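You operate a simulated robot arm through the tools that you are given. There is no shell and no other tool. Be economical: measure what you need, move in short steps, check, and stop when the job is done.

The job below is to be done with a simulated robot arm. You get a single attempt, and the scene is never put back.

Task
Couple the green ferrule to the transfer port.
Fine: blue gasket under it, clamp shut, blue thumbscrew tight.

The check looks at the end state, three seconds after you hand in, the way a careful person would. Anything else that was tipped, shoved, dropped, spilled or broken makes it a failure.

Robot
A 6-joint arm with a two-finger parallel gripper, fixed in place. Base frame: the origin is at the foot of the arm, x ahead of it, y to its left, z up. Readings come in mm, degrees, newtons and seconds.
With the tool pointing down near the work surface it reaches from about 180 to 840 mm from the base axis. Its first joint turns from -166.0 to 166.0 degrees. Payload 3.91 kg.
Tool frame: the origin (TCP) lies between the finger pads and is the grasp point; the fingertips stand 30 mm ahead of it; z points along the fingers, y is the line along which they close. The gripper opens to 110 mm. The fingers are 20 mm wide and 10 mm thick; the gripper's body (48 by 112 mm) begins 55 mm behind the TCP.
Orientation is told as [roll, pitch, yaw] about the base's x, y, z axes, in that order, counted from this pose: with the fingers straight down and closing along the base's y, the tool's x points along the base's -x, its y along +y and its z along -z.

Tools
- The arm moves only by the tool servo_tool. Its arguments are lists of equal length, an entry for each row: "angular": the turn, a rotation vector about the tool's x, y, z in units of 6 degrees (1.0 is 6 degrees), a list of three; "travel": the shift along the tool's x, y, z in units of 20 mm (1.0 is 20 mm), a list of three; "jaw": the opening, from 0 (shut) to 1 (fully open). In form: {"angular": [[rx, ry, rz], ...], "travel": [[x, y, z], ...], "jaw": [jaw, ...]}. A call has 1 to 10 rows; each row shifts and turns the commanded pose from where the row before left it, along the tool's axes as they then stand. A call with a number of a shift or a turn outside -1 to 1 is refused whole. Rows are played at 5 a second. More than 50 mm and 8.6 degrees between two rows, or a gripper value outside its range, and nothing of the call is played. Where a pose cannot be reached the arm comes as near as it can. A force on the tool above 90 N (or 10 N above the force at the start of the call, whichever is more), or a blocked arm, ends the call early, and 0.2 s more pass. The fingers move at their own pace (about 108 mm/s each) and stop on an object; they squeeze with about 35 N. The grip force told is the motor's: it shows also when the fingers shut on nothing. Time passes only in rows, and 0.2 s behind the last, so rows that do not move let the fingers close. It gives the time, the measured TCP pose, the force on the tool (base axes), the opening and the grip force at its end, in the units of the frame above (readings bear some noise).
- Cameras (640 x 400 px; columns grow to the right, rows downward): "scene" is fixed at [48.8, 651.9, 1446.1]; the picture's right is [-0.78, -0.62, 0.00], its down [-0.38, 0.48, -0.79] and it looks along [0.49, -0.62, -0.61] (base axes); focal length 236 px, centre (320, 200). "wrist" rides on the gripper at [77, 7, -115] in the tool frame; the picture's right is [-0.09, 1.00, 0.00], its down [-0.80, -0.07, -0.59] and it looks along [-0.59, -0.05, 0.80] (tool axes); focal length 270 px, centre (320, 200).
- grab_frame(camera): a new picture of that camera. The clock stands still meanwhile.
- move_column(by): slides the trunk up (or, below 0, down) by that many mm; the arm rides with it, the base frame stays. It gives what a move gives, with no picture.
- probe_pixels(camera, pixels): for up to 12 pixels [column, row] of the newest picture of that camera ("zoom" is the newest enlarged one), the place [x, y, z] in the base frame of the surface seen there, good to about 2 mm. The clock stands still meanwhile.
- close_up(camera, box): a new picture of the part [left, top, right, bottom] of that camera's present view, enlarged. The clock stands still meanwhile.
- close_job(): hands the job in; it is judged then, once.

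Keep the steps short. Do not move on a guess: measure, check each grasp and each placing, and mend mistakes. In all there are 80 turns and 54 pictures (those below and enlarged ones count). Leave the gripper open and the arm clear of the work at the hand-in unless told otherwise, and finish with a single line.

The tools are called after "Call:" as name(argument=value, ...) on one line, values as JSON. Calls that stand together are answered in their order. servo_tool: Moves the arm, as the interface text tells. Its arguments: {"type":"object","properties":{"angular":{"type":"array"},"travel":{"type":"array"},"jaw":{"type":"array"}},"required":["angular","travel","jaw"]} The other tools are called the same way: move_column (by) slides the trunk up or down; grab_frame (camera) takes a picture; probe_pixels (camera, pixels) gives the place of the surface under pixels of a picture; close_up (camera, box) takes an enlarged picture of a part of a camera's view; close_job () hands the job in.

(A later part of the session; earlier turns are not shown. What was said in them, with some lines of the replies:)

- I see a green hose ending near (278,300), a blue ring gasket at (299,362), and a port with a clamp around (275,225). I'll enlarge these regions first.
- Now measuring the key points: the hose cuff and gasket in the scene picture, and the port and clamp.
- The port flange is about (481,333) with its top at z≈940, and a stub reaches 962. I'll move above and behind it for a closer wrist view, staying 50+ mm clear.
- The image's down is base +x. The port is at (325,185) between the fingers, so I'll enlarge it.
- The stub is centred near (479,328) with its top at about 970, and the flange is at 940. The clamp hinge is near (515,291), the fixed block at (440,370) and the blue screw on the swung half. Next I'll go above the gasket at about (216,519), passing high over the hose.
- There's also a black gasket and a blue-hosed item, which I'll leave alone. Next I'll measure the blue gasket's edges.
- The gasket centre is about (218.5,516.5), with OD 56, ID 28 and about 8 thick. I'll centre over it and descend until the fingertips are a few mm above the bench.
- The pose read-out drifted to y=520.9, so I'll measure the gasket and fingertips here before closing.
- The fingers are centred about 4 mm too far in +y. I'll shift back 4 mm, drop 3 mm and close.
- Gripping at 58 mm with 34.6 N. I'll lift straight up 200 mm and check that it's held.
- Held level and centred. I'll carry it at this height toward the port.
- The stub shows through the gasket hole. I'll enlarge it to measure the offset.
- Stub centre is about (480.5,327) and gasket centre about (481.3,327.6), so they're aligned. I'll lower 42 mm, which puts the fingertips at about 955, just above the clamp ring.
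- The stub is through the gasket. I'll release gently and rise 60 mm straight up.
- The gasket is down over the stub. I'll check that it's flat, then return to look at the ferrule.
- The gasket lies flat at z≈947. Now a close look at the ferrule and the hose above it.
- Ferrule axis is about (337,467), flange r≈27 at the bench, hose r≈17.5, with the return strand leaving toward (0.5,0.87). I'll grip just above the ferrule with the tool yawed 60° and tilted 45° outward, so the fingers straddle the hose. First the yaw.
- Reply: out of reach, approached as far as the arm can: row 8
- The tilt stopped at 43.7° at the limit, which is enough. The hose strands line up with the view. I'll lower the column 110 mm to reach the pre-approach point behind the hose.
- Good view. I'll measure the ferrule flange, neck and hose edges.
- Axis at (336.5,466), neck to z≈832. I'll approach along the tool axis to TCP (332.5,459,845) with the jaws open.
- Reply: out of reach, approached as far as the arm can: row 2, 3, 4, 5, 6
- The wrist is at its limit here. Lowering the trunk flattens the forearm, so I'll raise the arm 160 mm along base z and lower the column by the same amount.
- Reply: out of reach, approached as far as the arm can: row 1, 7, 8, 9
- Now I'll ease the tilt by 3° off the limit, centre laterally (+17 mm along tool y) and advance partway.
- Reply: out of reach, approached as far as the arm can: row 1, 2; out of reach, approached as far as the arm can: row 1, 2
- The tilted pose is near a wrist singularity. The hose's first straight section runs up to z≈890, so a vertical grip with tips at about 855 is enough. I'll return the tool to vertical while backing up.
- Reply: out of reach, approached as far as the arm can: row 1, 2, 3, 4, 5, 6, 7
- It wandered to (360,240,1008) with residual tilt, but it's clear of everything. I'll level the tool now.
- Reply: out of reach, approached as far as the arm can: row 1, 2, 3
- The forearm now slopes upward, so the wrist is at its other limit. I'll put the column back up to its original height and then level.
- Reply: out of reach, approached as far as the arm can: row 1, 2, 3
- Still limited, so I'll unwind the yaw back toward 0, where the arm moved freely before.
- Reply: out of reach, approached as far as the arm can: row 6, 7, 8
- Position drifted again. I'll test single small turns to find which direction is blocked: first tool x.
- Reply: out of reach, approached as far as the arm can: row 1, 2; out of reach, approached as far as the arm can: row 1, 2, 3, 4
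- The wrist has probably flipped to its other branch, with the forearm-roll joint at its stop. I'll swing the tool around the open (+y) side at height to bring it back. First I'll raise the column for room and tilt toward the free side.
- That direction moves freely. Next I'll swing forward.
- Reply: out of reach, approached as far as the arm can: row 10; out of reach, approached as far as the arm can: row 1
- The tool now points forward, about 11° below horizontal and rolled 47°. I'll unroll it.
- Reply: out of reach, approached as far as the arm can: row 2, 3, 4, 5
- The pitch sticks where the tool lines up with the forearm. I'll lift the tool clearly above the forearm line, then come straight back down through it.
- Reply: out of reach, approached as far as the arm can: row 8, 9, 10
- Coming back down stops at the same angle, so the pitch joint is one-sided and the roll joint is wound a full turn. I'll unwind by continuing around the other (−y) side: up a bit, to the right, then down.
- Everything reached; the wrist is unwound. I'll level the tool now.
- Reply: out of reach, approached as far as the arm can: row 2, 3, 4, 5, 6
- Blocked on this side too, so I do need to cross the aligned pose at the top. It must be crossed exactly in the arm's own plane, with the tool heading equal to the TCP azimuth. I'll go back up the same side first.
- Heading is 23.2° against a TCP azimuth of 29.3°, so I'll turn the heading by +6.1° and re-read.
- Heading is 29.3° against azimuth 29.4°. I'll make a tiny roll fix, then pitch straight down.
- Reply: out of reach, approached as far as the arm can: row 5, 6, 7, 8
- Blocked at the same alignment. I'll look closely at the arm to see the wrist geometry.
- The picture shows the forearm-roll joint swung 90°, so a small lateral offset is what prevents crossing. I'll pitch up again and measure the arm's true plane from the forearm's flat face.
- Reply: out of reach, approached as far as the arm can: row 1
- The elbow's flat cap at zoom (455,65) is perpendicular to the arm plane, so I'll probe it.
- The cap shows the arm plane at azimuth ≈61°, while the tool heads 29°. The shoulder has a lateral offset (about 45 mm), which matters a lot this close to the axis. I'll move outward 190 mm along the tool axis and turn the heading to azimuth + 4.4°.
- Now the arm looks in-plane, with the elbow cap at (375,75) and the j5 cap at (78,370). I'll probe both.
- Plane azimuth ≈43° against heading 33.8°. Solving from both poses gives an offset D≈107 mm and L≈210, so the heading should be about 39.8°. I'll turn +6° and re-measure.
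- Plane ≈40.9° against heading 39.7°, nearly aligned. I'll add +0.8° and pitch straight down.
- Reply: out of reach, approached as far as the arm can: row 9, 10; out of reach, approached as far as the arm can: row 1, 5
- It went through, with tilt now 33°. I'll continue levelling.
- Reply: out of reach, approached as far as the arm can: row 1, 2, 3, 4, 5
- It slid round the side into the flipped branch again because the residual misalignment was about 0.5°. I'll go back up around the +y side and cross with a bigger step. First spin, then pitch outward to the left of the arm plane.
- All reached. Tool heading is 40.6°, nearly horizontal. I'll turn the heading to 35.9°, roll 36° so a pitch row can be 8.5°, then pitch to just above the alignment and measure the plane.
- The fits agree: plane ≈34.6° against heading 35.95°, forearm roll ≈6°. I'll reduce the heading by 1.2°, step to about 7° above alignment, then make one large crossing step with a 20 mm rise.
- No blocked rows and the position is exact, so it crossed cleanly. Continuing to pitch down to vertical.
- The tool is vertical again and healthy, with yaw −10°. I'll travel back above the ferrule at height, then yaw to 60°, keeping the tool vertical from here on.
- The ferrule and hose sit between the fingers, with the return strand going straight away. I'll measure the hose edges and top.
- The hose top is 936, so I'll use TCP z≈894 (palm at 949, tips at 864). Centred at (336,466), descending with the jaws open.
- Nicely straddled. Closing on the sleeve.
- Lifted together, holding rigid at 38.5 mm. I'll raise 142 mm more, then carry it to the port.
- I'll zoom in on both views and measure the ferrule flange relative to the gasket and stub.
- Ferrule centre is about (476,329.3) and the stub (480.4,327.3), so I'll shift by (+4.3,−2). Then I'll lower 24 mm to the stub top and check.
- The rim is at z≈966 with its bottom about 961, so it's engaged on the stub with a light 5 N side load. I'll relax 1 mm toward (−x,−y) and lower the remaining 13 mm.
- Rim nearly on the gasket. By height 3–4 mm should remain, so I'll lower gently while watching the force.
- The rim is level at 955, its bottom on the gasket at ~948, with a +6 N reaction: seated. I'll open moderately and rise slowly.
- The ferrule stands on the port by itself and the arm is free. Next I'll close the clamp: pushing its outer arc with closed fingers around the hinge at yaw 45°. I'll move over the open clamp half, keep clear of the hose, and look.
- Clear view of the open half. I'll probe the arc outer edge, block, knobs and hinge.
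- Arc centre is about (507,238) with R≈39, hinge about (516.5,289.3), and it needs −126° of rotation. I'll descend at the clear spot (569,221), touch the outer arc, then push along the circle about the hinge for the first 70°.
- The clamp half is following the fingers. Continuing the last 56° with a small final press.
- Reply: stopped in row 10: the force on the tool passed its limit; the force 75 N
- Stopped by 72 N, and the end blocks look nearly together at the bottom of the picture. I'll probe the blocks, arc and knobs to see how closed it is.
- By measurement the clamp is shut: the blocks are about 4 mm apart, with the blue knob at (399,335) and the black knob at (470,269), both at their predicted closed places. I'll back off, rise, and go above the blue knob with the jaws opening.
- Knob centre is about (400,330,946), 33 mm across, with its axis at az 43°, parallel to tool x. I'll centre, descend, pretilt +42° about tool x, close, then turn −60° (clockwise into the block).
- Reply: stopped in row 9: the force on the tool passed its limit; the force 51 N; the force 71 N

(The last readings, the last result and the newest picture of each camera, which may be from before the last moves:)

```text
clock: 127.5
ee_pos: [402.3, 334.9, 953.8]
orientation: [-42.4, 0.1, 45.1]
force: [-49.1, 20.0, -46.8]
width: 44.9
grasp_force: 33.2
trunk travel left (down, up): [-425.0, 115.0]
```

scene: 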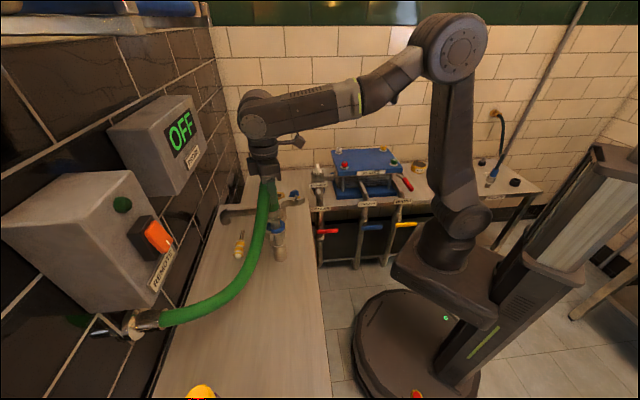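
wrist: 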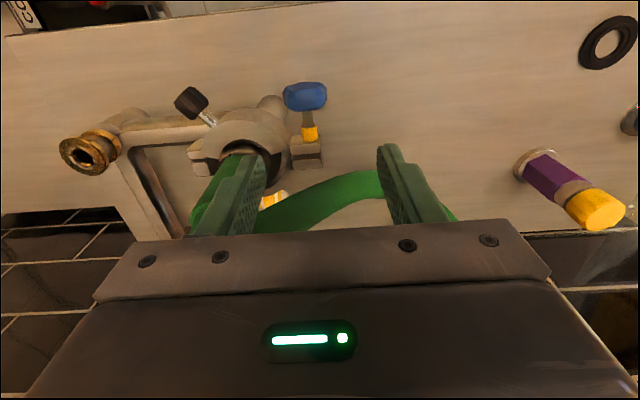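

There was contact at z≈963 during the descent, and the jaws closed at 45 mm. I need to see what's touching.

Call:
close_up(camera="scene", box=[220, 150, 340, 250])

```text
4.00 times, centred on (280, 200) of scene
```

zoom: 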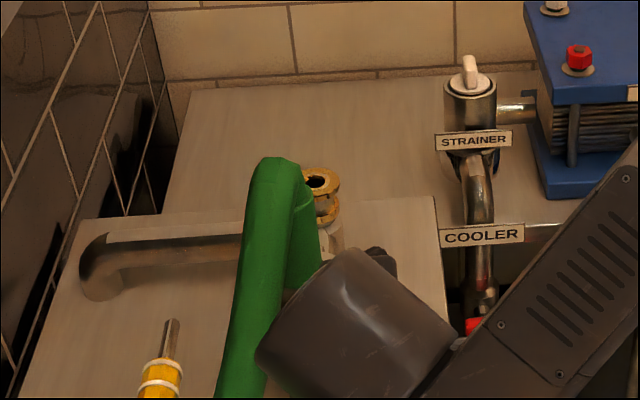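

The body most likely rubbed the hose column, since the force pushes the tool toward az 218, directly away from the hose. I'll open, back out along the tool axis, return to vertical and look again.

Call:
servo_tool(angular=[[0, 0, 0], [0, 0, 0], [0, 0, 0], [0, 0, 0], [0, 0, 0]], travel=[[0, 0, 0], [0, 0, 0], [0.2, 0, -0.9], [0.2, 0, -1], [0.1, 0, -1]], jaw=[0.6, 0.6, 0.6, 0.6, 0.6])

Call:
servo_tool(angular=[[-1, 0, 0], [-1, 0, 0], [-1, 0, 0], [-1, 0, 0], [-1, 0, 0], [-1, 0, 0], [-1, 0, 0]], travel=[[0, 0, 0], [0, 0, 0], [0, 0, 0], [0, 0, 0], [0, 0, 0], [0, 0, 0], [0, 0, 0]], jaw=[0.6, 0.6, 0.6, 0.6, 0.6, 0.6, 0.6])

Call:
grab_frame(camera="wrist")

```text
clock: 128.7
ee_pos: [369.3, 351.3, 1000.6]
orientation: [-42.6, -0.2, 45.3]
force: [0.1, 0.0, 0.9]
width: 66.0
grasp_force: 0.1
trunk travel left (down, up): [-425.0, 115.0]
```

```text
clock: 130.3
ee_pos: [369.9, 353.9, 999.4]
orientation: [-0.5, 0.0, 45.3]
force: [0.2, -0.4, -1.2]
width: 65.9
grasp_force: 0.0
trunk travel left (down, up): [-425.0, 115.0]
```

```text
2 pictures are left
```

wrist: 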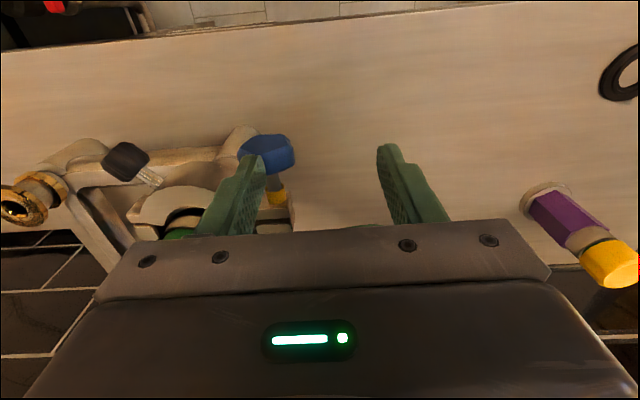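

Call:
probe_pixels(camera="wrist", pixels=[[243, 152], [293, 150], [268, 140], [268, 155], [285, 165], [255, 142], [276, 185], [278, 198], [282, 220], [175, 205], [180, 235], [125, 160]])

```text
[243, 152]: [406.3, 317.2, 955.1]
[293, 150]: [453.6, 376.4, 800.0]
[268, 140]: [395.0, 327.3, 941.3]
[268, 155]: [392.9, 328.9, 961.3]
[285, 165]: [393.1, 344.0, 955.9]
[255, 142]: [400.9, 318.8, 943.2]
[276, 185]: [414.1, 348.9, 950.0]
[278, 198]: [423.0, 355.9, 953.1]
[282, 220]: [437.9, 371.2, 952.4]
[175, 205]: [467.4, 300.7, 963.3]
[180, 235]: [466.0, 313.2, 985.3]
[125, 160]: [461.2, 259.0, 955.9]
```

Clamp and knob are unchanged, with knob centre about (400,330,946). This time I'll lean the body 12° away from the hose and pretilt +48° about the screw axis before approaching along the tool axis, then close and read the width.

Call:
servo_tool(angular=[[0, 1, 0], [0, 1, 0], [0.978, 0, 0.208], [0.978, 0, 0.208], [0.978, 0, 0.208], [0.978, 0, 0.208], [0.978, 0, 0.208], [0.978, 0, 0.208], [0.978, 0, 0.208], [0.978, 0, 0.208]], travel=[[0, 0, 0], [0, 0, 0], [0, 0, 0], [0, 0, 0], [0, 0, 0], [0, 0, 0], [0, 0, 0], [0, 0, 0], [0, 0, 0], [0, 0, 0]], jaw=[0.6, 0.6, 0.6, 0.6, 0.6, 0.6, 0.6, 0.6, 0.6, 0.6])

Call:
servo_tool(angular=[[0, 0, 0], [0, 0, 0], [0, 0, 0], [0, 0, 0], [0, 0, 0], [0, 0, 0], [0, 0, 0], [0, 0, 0], [0, 0, 0]], travel=[[-0.735, 0.72, 0], [0, 0, 0.776], [0, 0, 0.776], [0, 0, 0.776], [0, 0, 0.776], [0, 0, 0], [0, 0, 0], [0, 0, 0], [0, 0, 0]], jaw=[0.6, 0.6, 0.6, 0.6, 0.6, 0.4, 0.2, 0.2, 0.2])

```text
clock: 132.5
ee_pos: [369.0, 354.0, 998.8]
orientation: [-49.3, 7.8, 36.2]
force: [-0.1, 0.9, -0.9]
width: 66.0
grasp_force: 0.0
trunk travel left (down, up): [-425.0, 115.0]
```

```text
clock: 134.5
ee_pos: [398.3, 328.1, 945.8]
orientation: [-49.2, 8.0, 36.2]
force: [-18.6, 3.8, -29.4]
width: 36.6
grasp_force: 44.8
trunk travel left (down, up): [-425.0, 115.0]
5 turns are left
```

Gripped the knob at 36.6 mm with 45 N. I'll tighten in −48° strokes, re-gripping in between, watching the readings after each.

Call:
servo_tool(angular=[[-0.978, 0, -0.208], [-0.978, 0, -0.208], [-0.978, 0, -0.208], [-0.978, 0, -0.208], [-0.978, 0, -0.208], [-0.978, 0, -0.208], [-0.978, 0, -0.208], [-0.978, 0, -0.208]], travel=[[0, 0, 0], [0, 0, 0], [0, 0, 0], [0, 0, 0], [0, 0, 0], [0, 0, 0], [0, 0, 0], [0, 0, 0]], jaw=[0.2, 0.2, 0.2, 0.2, 0.2, 0.2, 0.2, 0.2])

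Call:
servo_tool(angular=[[0, 0, 0], [0.978, 0, 0.208], [0.978, 0, 0.208], [0.978, 0, 0.208], [0.978, 0, 0.208], [0.978, 0, 0.208], [0.978, 0, 0.208], [0.978, 0, 0.208], [0.978, 0, 0.208], [0, 0, 0]], travel=[[0, 0, 0], [0, 0, 0], [0, 0, 0], [0, 0, 0], [0, 0, 0], [0, 0, 0], [0, 0, 0], [0, 0, 0], [0, 0, 0], [0, 0, 0]], jaw=[0.6, 0.6, 0.6, 0.6, 0.6, 0.6, 0.6, 0.6, 0.6, 0.2])

Call:
servo_tool(angular=[[0, 0, 0], [-0.978, 0, -0.208], [-0.978, 0, -0.208], [-0.978, 0, -0.208], [-0.978, 0, -0.208], [-0.978, 0, -0.208], [-0.978, 0, -0.208], [-0.978, 0, -0.208], [-0.978, 0, -0.208]], travel=[[0, 0, 0], [0, 0, 0], [0, 0, 0], [0, 0, 0], [0, 0, 0], [0, 0, 0], [0, 0, 0], [0, 0, 0], [0, 0, 0]], jaw=[0.2, 0.2, 0.2, 0.2, 0.2, 0.2, 0.2, 0.2, 0.2])

Call:
servo_tool(angular=[[0, 0, 0], [0.978, 0, 0.208], [0.978, 0, 0.208], [0.978, 0, 0.208], [0.978, 0, 0.208], [0.978, 0, 0.208], [0.978, 0, 0.208], [0.978, 0, 0.208], [0.978, 0, 0.208], [0, 0, 0]], travel=[[0, 0, 0], [0, 0, 0], [0, 0, 0], [0, 0, 0], [0, 0, 0], [0, 0, 0], [0, 0, 0], [0, 0, 0], [0, 0, 0], [0, 0, 0]], jaw=[0.6, 0.6, 0.6, 0.6, 0.6, 0.6, 0.6, 0.6, 0.6, 0.2])

Call:
servo_tool(angular=[[0, 0, 0], [-0.978, 0, -0.208], [-0.978, 0, -0.208], [-0.978, 0, -0.208], [-0.978, 0, -0.208], [-0.978, 0, -0.208], [-0.978, 0, -0.208], [-0.978, 0, -0.208], [-0.978, 0, -0.208]], travel=[[0, 0, 0], [0, 0, 0], [0, 0, 0], [0, 0, 0], [0, 0, 0], [0, 0, 0], [0, 0, 0], [0, 0, 0], [0, 0, 0]], jaw=[0.2, 0.2, 0.2, 0.2, 0.2, 0.2, 0.2, 0.2, 0.2])

```text
clock: 136.3
ee_pos: [398.8, 328.6, 948.4]
orientation: [-0.8, 11.9, 45.2]
force: [-19.6, -0.8, -29.4]
width: 37.4
grasp_force: 45.1
trunk travel left (down, up): [-425.0, 115.0]
```

```text
clock: 138.5
ee_pos: [397.3, 327.0, 945.3]
orientation: [-49.2, 7.9, 36.2]
force: [-3.6, 2.1, -9.7]
width: 37.3
grasp_force: 45.2
trunk travel left (down, up): [-425.0, 115.0]
```

```text
clock: 140.5
ee_pos: [397.0, 326.8, 945.0]
orientation: [-0.6, 12.0, 45.2]
force: [-16.1, 0.2, -21.4]
width: 37.2
grasp_force: 45.3
trunk travel left (down, up): [-425.0, 115.0]
```

```text
clock: 142.7
ee_pos: [397.9, 327.9, 946.1]
orientation: [-49.2, 7.8, 36.2]
force: [-6.1, 2.8, -10.9]
width: 37.8
grasp_force: 45.0
trunk travel left (down, up): [-425.0, 115.0]
```

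```text
clock: 144.7
ee_pos: [397.4, 329.4, 949.5]
orientation: [-0.8, 11.9, 45.4]
force: [-33.0, 13.3, -16.9]
width: 42.3
grasp_force: 20.3
trunk travel left (down, up): [-425.0, 115.0]
4 turns are left
```

The third stroke ended with the jaws camming open on the knob flats (42 mm), so the screw is resisting. I'll make one more confirming stroke, then release at the tilted end, back out, straighten, rise and look.

Call:
servo_tool(angular=[[0, 0, 0], [0.978, 0, 0.208], [0.978, 0, 0.208], [0.978, 0, 0.208], [0.978, 0, 0.208], [0.978, 0, 0.208], [0.978, 0, 0.208], [0.978, 0, 0.208], [0.978, 0, 0.208], [0, 0, 0]], travel=[[0, 0, 0], [0, 0, 0], [0, 0, 0], [0, 0, 0], [0, 0, 0], [0, 0, 0], [0, 0, 0], [0, 0, 0], [0, 0, 0], [0, 0, 0]], jaw=[0.6, 0.6, 0.6, 0.6, 0.6, 0.6, 0.6, 0.6, 0.6, 0.2])

Call:
servo_tool(angular=[[0, 0, 0], [-0.978, 0, -0.208], [-0.978, 0, -0.208], [-0.978, 0, -0.208], [-0.978, 0, -0.208], [-0.978, 0, -0.208], [-0.978, 0, -0.208], [-0.978, 0, -0.208]], travel=[[0, 0, 0], [0, 0, 0], [0, 0, 0], [0, 0, 0], [0, 0, 0], [0, 0, 0], [0, 0, 0], [0, 0, 0]], jaw=[0.2, 0.2, 0.2, 0.2, 0.2, 0.2, 0.2, 0.2])

Call:
servo_tool(angular=[[0, 0, 0], [0, 0, 0], [0.978, 0, 0.208], [0.978, 0, 0.208], [0.978, 0, 0.208], [0.978, 0, 0.208], [0.978, 0, 0.208], [0.978, 0, 0.208], [0.978, 0, 0.208]], travel=[[0, 0, 0], [0, 0, 0], [0, 0, 0], [0, 0, 0], [0, 0, 0], [0, 0, 0], [0, 0, 0], [0, 0, 0], [0, 0, 0]], jaw=[0.6, 0.6, 0.6, 0.6, 0.6, 0.6, 0.6, 0.6, 0.6])

Call:
servo_tool(angular=[[0, 0, 0], [0, 0, 0], [0, 0, 0], [0, 0, 0], [0, 0, 0]], travel=[[0, 0, -0.9], [0.3, 0, -1], [0.3, 0, -1], [0.3, 0, -1], [0.3, 0, -1]], jaw=[0.6, 0.6, 0.6, 0.6, 0.6])

Call:
close_up(camera="scene", box=[230, 170, 310, 240])

```text
clock: 146.9
ee_pos: [398.3, 326.9, 945.1]
orientation: [-49.2, 7.8, 36.3]
force: [-2.5, 3.3, -7.4]
width: 37.2
grasp_force: 45.1
trunk travel left (down, up): [-425.0, 115.0]
```

```text
clock: 148.7
ee_pos: [398.9, 327.6, 945.9]
orientation: [-6.7, 11.9, 43.9]
force: [-12.7, 7.9, -22.4]
width: 37.2
grasp_force: 45.0
trunk travel left (down, up): [-425.0, 115.0]
```

```text
clock: 150.7
ee_pos: [399.7, 326.0, 946.2]
orientation: [-49.4, 7.9, 36.2]
force: [0.4, 1.7, 0.4]
width: 65.9
grasp_force: 0.0
trunk travel left (down, up): [-425.0, 115.0]
```

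```text
clock: 151.9
ee_pos: [343.2, 378.5, 1013.2]
orientation: [-49.2, 7.8, 36.2]
force: [-0.2, -0.5, 0.7]
width: 66.0
grasp_force: 0.0
trunk travel left (down, up): [-425.0, 115.0]
```

```text
5.71 times, centred on (270, 205) of scene
3 turns are left
```

zoom: 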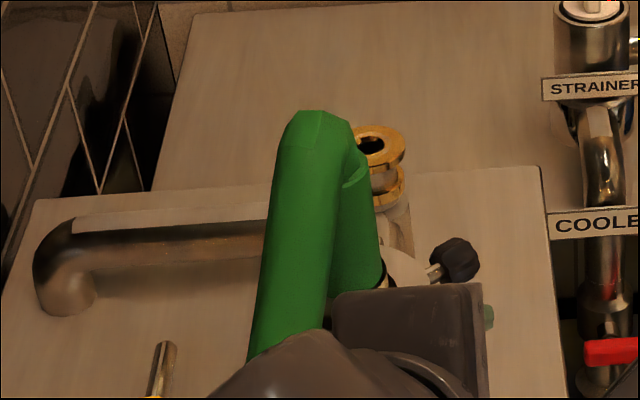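

That stroke turned the knob fully without slipping, so it may not be at the end yet. I'll go back onto the knob and give it several more strokes until it cams or stalls.

Call:
servo_tool(angular=[[0, 0, 0], [0, 0, 0], [0, 0, 0], [0, 0, 0], [0, 0, 0], [0, 0, 0], [0, 0, 0], [0, 0, 0]], travel=[[-0.3, 0, 1], [-0.3, 0, 1], [-0.3, 0, 1], [-0.3, 0, 1], [0, 0, 0.9], [0, 0, 0], [0, 0, 0], [0, 0, 0]], jaw=[0.6, 0.6, 0.6, 0.6, 0.6, 0.4, 0.2, 0.2])

Call:
servo_tool(angular=[[0, 0, 0], [-0.978, 0, -0.208], [-0.978, 0, -0.208], [-0.978, 0, -0.208], [-0.978, 0, -0.208], [-0.978, 0, -0.208], [-0.978, 0, -0.208], [-0.978, 0, -0.208], [-0.978, 0, -0.208]], travel=[[0, 0, 0], [0, 0, 0], [0, 0, 0], [0, 0, 0], [0, 0, 0], [0, 0, 0], [0, 0, 0], [0, 0, 0], [0, 0, 0]], jaw=[0.2, 0.2, 0.2, 0.2, 0.2, 0.2, 0.2, 0.2, 0.2])

Call:
servo_tool(angular=[[0, 0, 0], [0.978, 0, 0.208], [0.978, 0, 0.208], [0.978, 0, 0.208], [0.978, 0, 0.208], [0.978, 0, 0.208], [0.978, 0, 0.208], [0.978, 0, 0.208], [0.978, 0, 0.208], [0, 0, 0]], travel=[[0, 0, 0], [0, 0, 0], [0, 0, 0], [0, 0, 0], [0, 0, 0], [0, 0, 0], [0, 0, 0], [0, 0, 0], [0, 0, 0], [0, 0, 0]], jaw=[0.6, 0.6, 0.6, 0.6, 0.6, 0.6, 0.6, 0.6, 0.6, 0.2])

Call:
servo_tool(angular=[[0, 0, 0], [-0.978, 0, -0.208], [-0.978, 0, -0.208], [-0.978, 0, -0.208], [-0.978, 0, -0.208], [-0.978, 0, -0.208], [-0.978, 0, -0.208], [-0.978, 0, -0.208], [-0.978, 0, -0.208]], travel=[[0, 0, 0], [0, 0, 0], [0, 0, 0], [0, 0, 0], [0, 0, 0], [0, 0, 0], [0, 0, 0], [0, 0, 0], [0, 0, 0]], jaw=[0.2, 0.2, 0.2, 0.2, 0.2, 0.2, 0.2, 0.2, 0.2])

Call:
servo_tool(angular=[[0, 0, 0], [0.978, 0, 0.208], [0.978, 0, 0.208], [0.978, 0, 0.208], [0.978, 0, 0.208], [0.978, 0, 0.208], [0.978, 0, 0.208], [0.978, 0, 0.208], [0.978, 0, 0.208], [0, 0, 0]], travel=[[0, 0, 0], [0, 0, 0], [0, 0, 0], [0, 0, 0], [0, 0, 0], [0, 0, 0], [0, 0, 0], [0, 0, 0], [0, 0, 0], [0, 0, 0]], jaw=[0.6, 0.6, 0.6, 0.6, 0.6, 0.6, 0.6, 0.6, 0.6, 0.2])

Call:
servo_tool(angular=[[0, 0, 0], [-0.978, 0, -0.208], [-0.978, 0, -0.208], [-0.978, 0, -0.208], [-0.978, 0, -0.208], [-0.978, 0, -0.208], [-0.978, 0, -0.208], [-0.978, 0, -0.208], [-0.978, 0, -0.208]], travel=[[0, 0, 0], [0, 0, 0], [0, 0, 0], [0, 0, 0], [0, 0, 0], [0, 0, 0], [0, 0, 0], [0, 0, 0], [0, 0, 0]], jaw=[0.2, 0.2, 0.2, 0.2, 0.2, 0.2, 0.2, 0.2, 0.2])

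Call:
servo_tool(angular=[[0, 0, 0], [0.978, 0, 0.208], [0.978, 0, 0.208], [0.978, 0, 0.208], [0.978, 0, 0.208], [0.978, 0, 0.208], [0.978, 0, 0.208], [0.978, 0, 0.208], [0.978, 0, 0.208], [0, 0, 0]], travel=[[0, 0, 0], [0, 0, 0], [0, 0, 0], [0, 0, 0], [0, 0, 0], [0, 0, 0], [0, 0, 0], [0, 0, 0], [0, 0, 0], [0, 0, 0]], jaw=[0.6, 0.6, 0.6, 0.6, 0.6, 0.6, 0.6, 0.6, 0.6, 0.2])

Call:
servo_tool(angular=[[0, 0, 0], [-0.978, 0, -0.208], [-0.978, 0, -0.208], [-0.978, 0, -0.208], [-0.978, 0, -0.208], [-0.978, 0, -0.208], [-0.978, 0, -0.208], [-0.978, 0, -0.208], [-0.978, 0, -0.208]], travel=[[0, 0, 0], [0, 0, 0], [0, 0, 0], [0, 0, 0], [0, 0, 0], [0, 0, 0], [0, 0, 0], [0, 0, 0], [0, 0, 0]], jaw=[0.2, 0.2, 0.2, 0.2, 0.2, 0.2, 0.2, 0.2, 0.2])

```text
clock: 153.7
ee_pos: [397.9, 327.2, 945.1]
orientation: [-49.0, 8.0, 36.2]
force: [-14.3, 4.2, -31.1]
width: 37.6
grasp_force: 45.2
trunk travel left (down, up): [-425.0, 115.0]
```

```text
clock: 155.7
ee_pos: [397.4, 330.0, 950.9]
orientation: [-0.8, 11.5, 45.5]
force: [-18.2, 17.3, 5.5]
width: 41.0
grasp_force: 19.5
trunk travel left (down, up): [-425.0, 115.0]
```

```text
clock: 157.9
ee_pos: [398.0, 326.9, 945.1]
orientation: [-49.2, 7.8, 36.3]
force: [-2.0, 3.2, -6.1]
width: 37.7
grasp_force: 45.1
trunk travel left (down, up): [-425.0, 115.0]
```

```text
clock: 159.9
ee_pos: [396.4, 329.9, 946.3]
orientation: [-0.6, 11.7, 45.4]
force: [-16.4, 10.5, -5.8]
width: 41.6
grasp_force: 19.4
trunk travel left (down, up): [-425.0, 115.0]
```

```text
clock: 162.1
ee_pos: [397.6, 327.9, 945.4]
orientation: [-49.1, 7.9, 36.2]
force: [-5.2, 3.5, -10.7]
width: 37.9
grasp_force: 44.6
trunk travel left (down, up): [-425.0, 115.0]
```

```text
clock: 164.1
ee_pos: [395.9, 329.5, 947.1]
orientation: [-0.6, 11.9, 45.4]
force: [-16.0, 9.0, -4.0]
width: 41.3
grasp_force: 19.0
trunk travel left (down, up): [-425.0, 115.0]
```

```text
clock: 166.3
ee_pos: [397.5, 328.0, 945.5]
orientation: [-49.2, 7.9, 36.2]
force: [-6.4, 3.6, -12.8]
width: 37.8
grasp_force: 44.7
trunk travel left (down, up): [-425.0, 115.0]
```

```text
clock: 168.3
ee_pos: [398.7, 327.7, 948.8]
orientation: [-0.6, 11.4, 45.3]
force: [-4.8, 7.6, 8.3]
width: 36.8
grasp_force: 45.1
trunk travel left (down, up): [-425.0, 115.0]
2 turns are left
```

Repeated strokes now cam on the knob flats from the same angle, so the thumbscrew is tight. I'll open, back out, straighten, rise clear and take a final look.

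Call:
servo_tool(angular=[[0, 0, 0], [0, 0, 0], [0.978, 0, 0.208], [0.978, 0, 0.208], [0.978, 0, 0.208], [0.978, 0, 0.208], [0.978, 0, 0.208], [0.978, 0, 0.208], [0.978, 0, 0.208], [0.978, 0, 0.208]], travel=[[0, 0, 0], [0, 0, 0], [0, 0, 0], [0, 0, 0], [0, 0, 0], [0, 0, 0], [0, 0, 0], [0, 0, 0], [0, 0, 0], [0, 0, 0]], jaw=[0.6, 0.6, 0.6, 0.6, 0.6, 0.6, 0.6, 0.6, 0.6, 0.6])

Call:
servo_tool(angular=[[0, 0, 0], [0, 0, 0], [0, 0, 0], [0, 0, 0], [0, 0, 0], [0, 0, 0], [0, 0, 0], [0, 0, 0]], travel=[[0, 0, -0.9], [0.3, 0, -1], [0.3, 0, -1], [0.3, 0, -1], [0.3, 0, -1], [0.5, 0, -1], [0.5, 0, -1], [0.5, 0, -1]], jaw=[0.6, 0.6, 0.6, 0.6, 0.6, 0.6, 0.6, 0.6])

Call:
servo_tool(angular=[[-0.978, 0, -0.208], [-0.978, 0, -0.208], [-0.978, 0, -0.208], [-0.978, 0, -0.208], [-0.978, 0, -0.208], [-0.978, 0, -0.208], [-0.978, 0, -0.208], [-0.978, 0, -0.208]], travel=[[0, 0, 0], [0, 0, 0], [0, 0, 0], [0, 0, 0], [0, 0, 0], [0, 0, 0], [0, 0, 0], [0, 0, 0]], jaw=[0.8, 0.8, 0.8, 0.8, 0.8, 0.8, 0.8, 0.8])

Call:
servo_tool(angular=[[0, 0, 0], [0, 0, 0], [0, 0, 0], [0, 0, 0], [0, 0, 0]], travel=[[0.3, 0, -1], [0.3, 0, -1], [0.3, 0, -1], [0.3, 0, -1], [0, 0, 0]], jaw=[1, 1, 1, 1, 1])

Call:
close_up(camera="scene", box=[220, 160, 320, 250])

```text
clock: 170.5
ee_pos: [398.4, 326.2, 946.3]
orientation: [-49.2, 7.7, 36.2]
force: [0.8, -0.9, 0.3]
width: 65.9
grasp_force: 0.0
trunk travel left (down, up): [-425.0, 115.0]
```

```text
clock: 172.3
ee_pos: [296.5, 400.6, 1058.2]
orientation: [-49.2, 7.8, 36.3]
force: [0.0, 0.3, -0.1]
width: 66.1
grasp_force: 0.0
trunk travel left (down, up): [-425.0, 115.0]
```

```text
clock: 174.1
ee_pos: [295.8, 399.1, 1055.7]
orientation: [-0.5, 11.9, 45.2]
force: [-0.1, -0.4, 0.9]
width: 88.0
grasp_force: 0.2
trunk travel left (down, up): [-425.0, 115.0]
```

```text
clock: 175.3
ee_pos: [291.2, 395.6, 1138.7]
orientation: [-0.4, 12.0, 45.0]
force: [0.2, -0.2, -0.3]
width: 110.1
grasp_force: 0.2
trunk travel left (down, up): [-425.0, 115.0]
```

```text
4.44 times, centred on (270, 205) of scene
1 turns are left
```

zoom: 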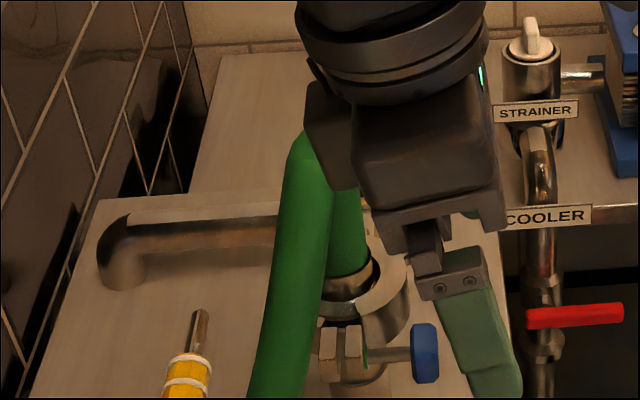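

The last picture shows the clamp shut around the ferrule, the end blocks together with the screw through both, and the gripper open and clear. I'm handing in.

Call:
close_job()

```text
The job is handed in.
```

The green ferrule is on the transfer port over the blue gasket, with the clamp shut and the blue thumbscrew turned until the fingers slipped on the knob; the hose was brushed once on the way, nothing else was seen to move, and the job is handed in.
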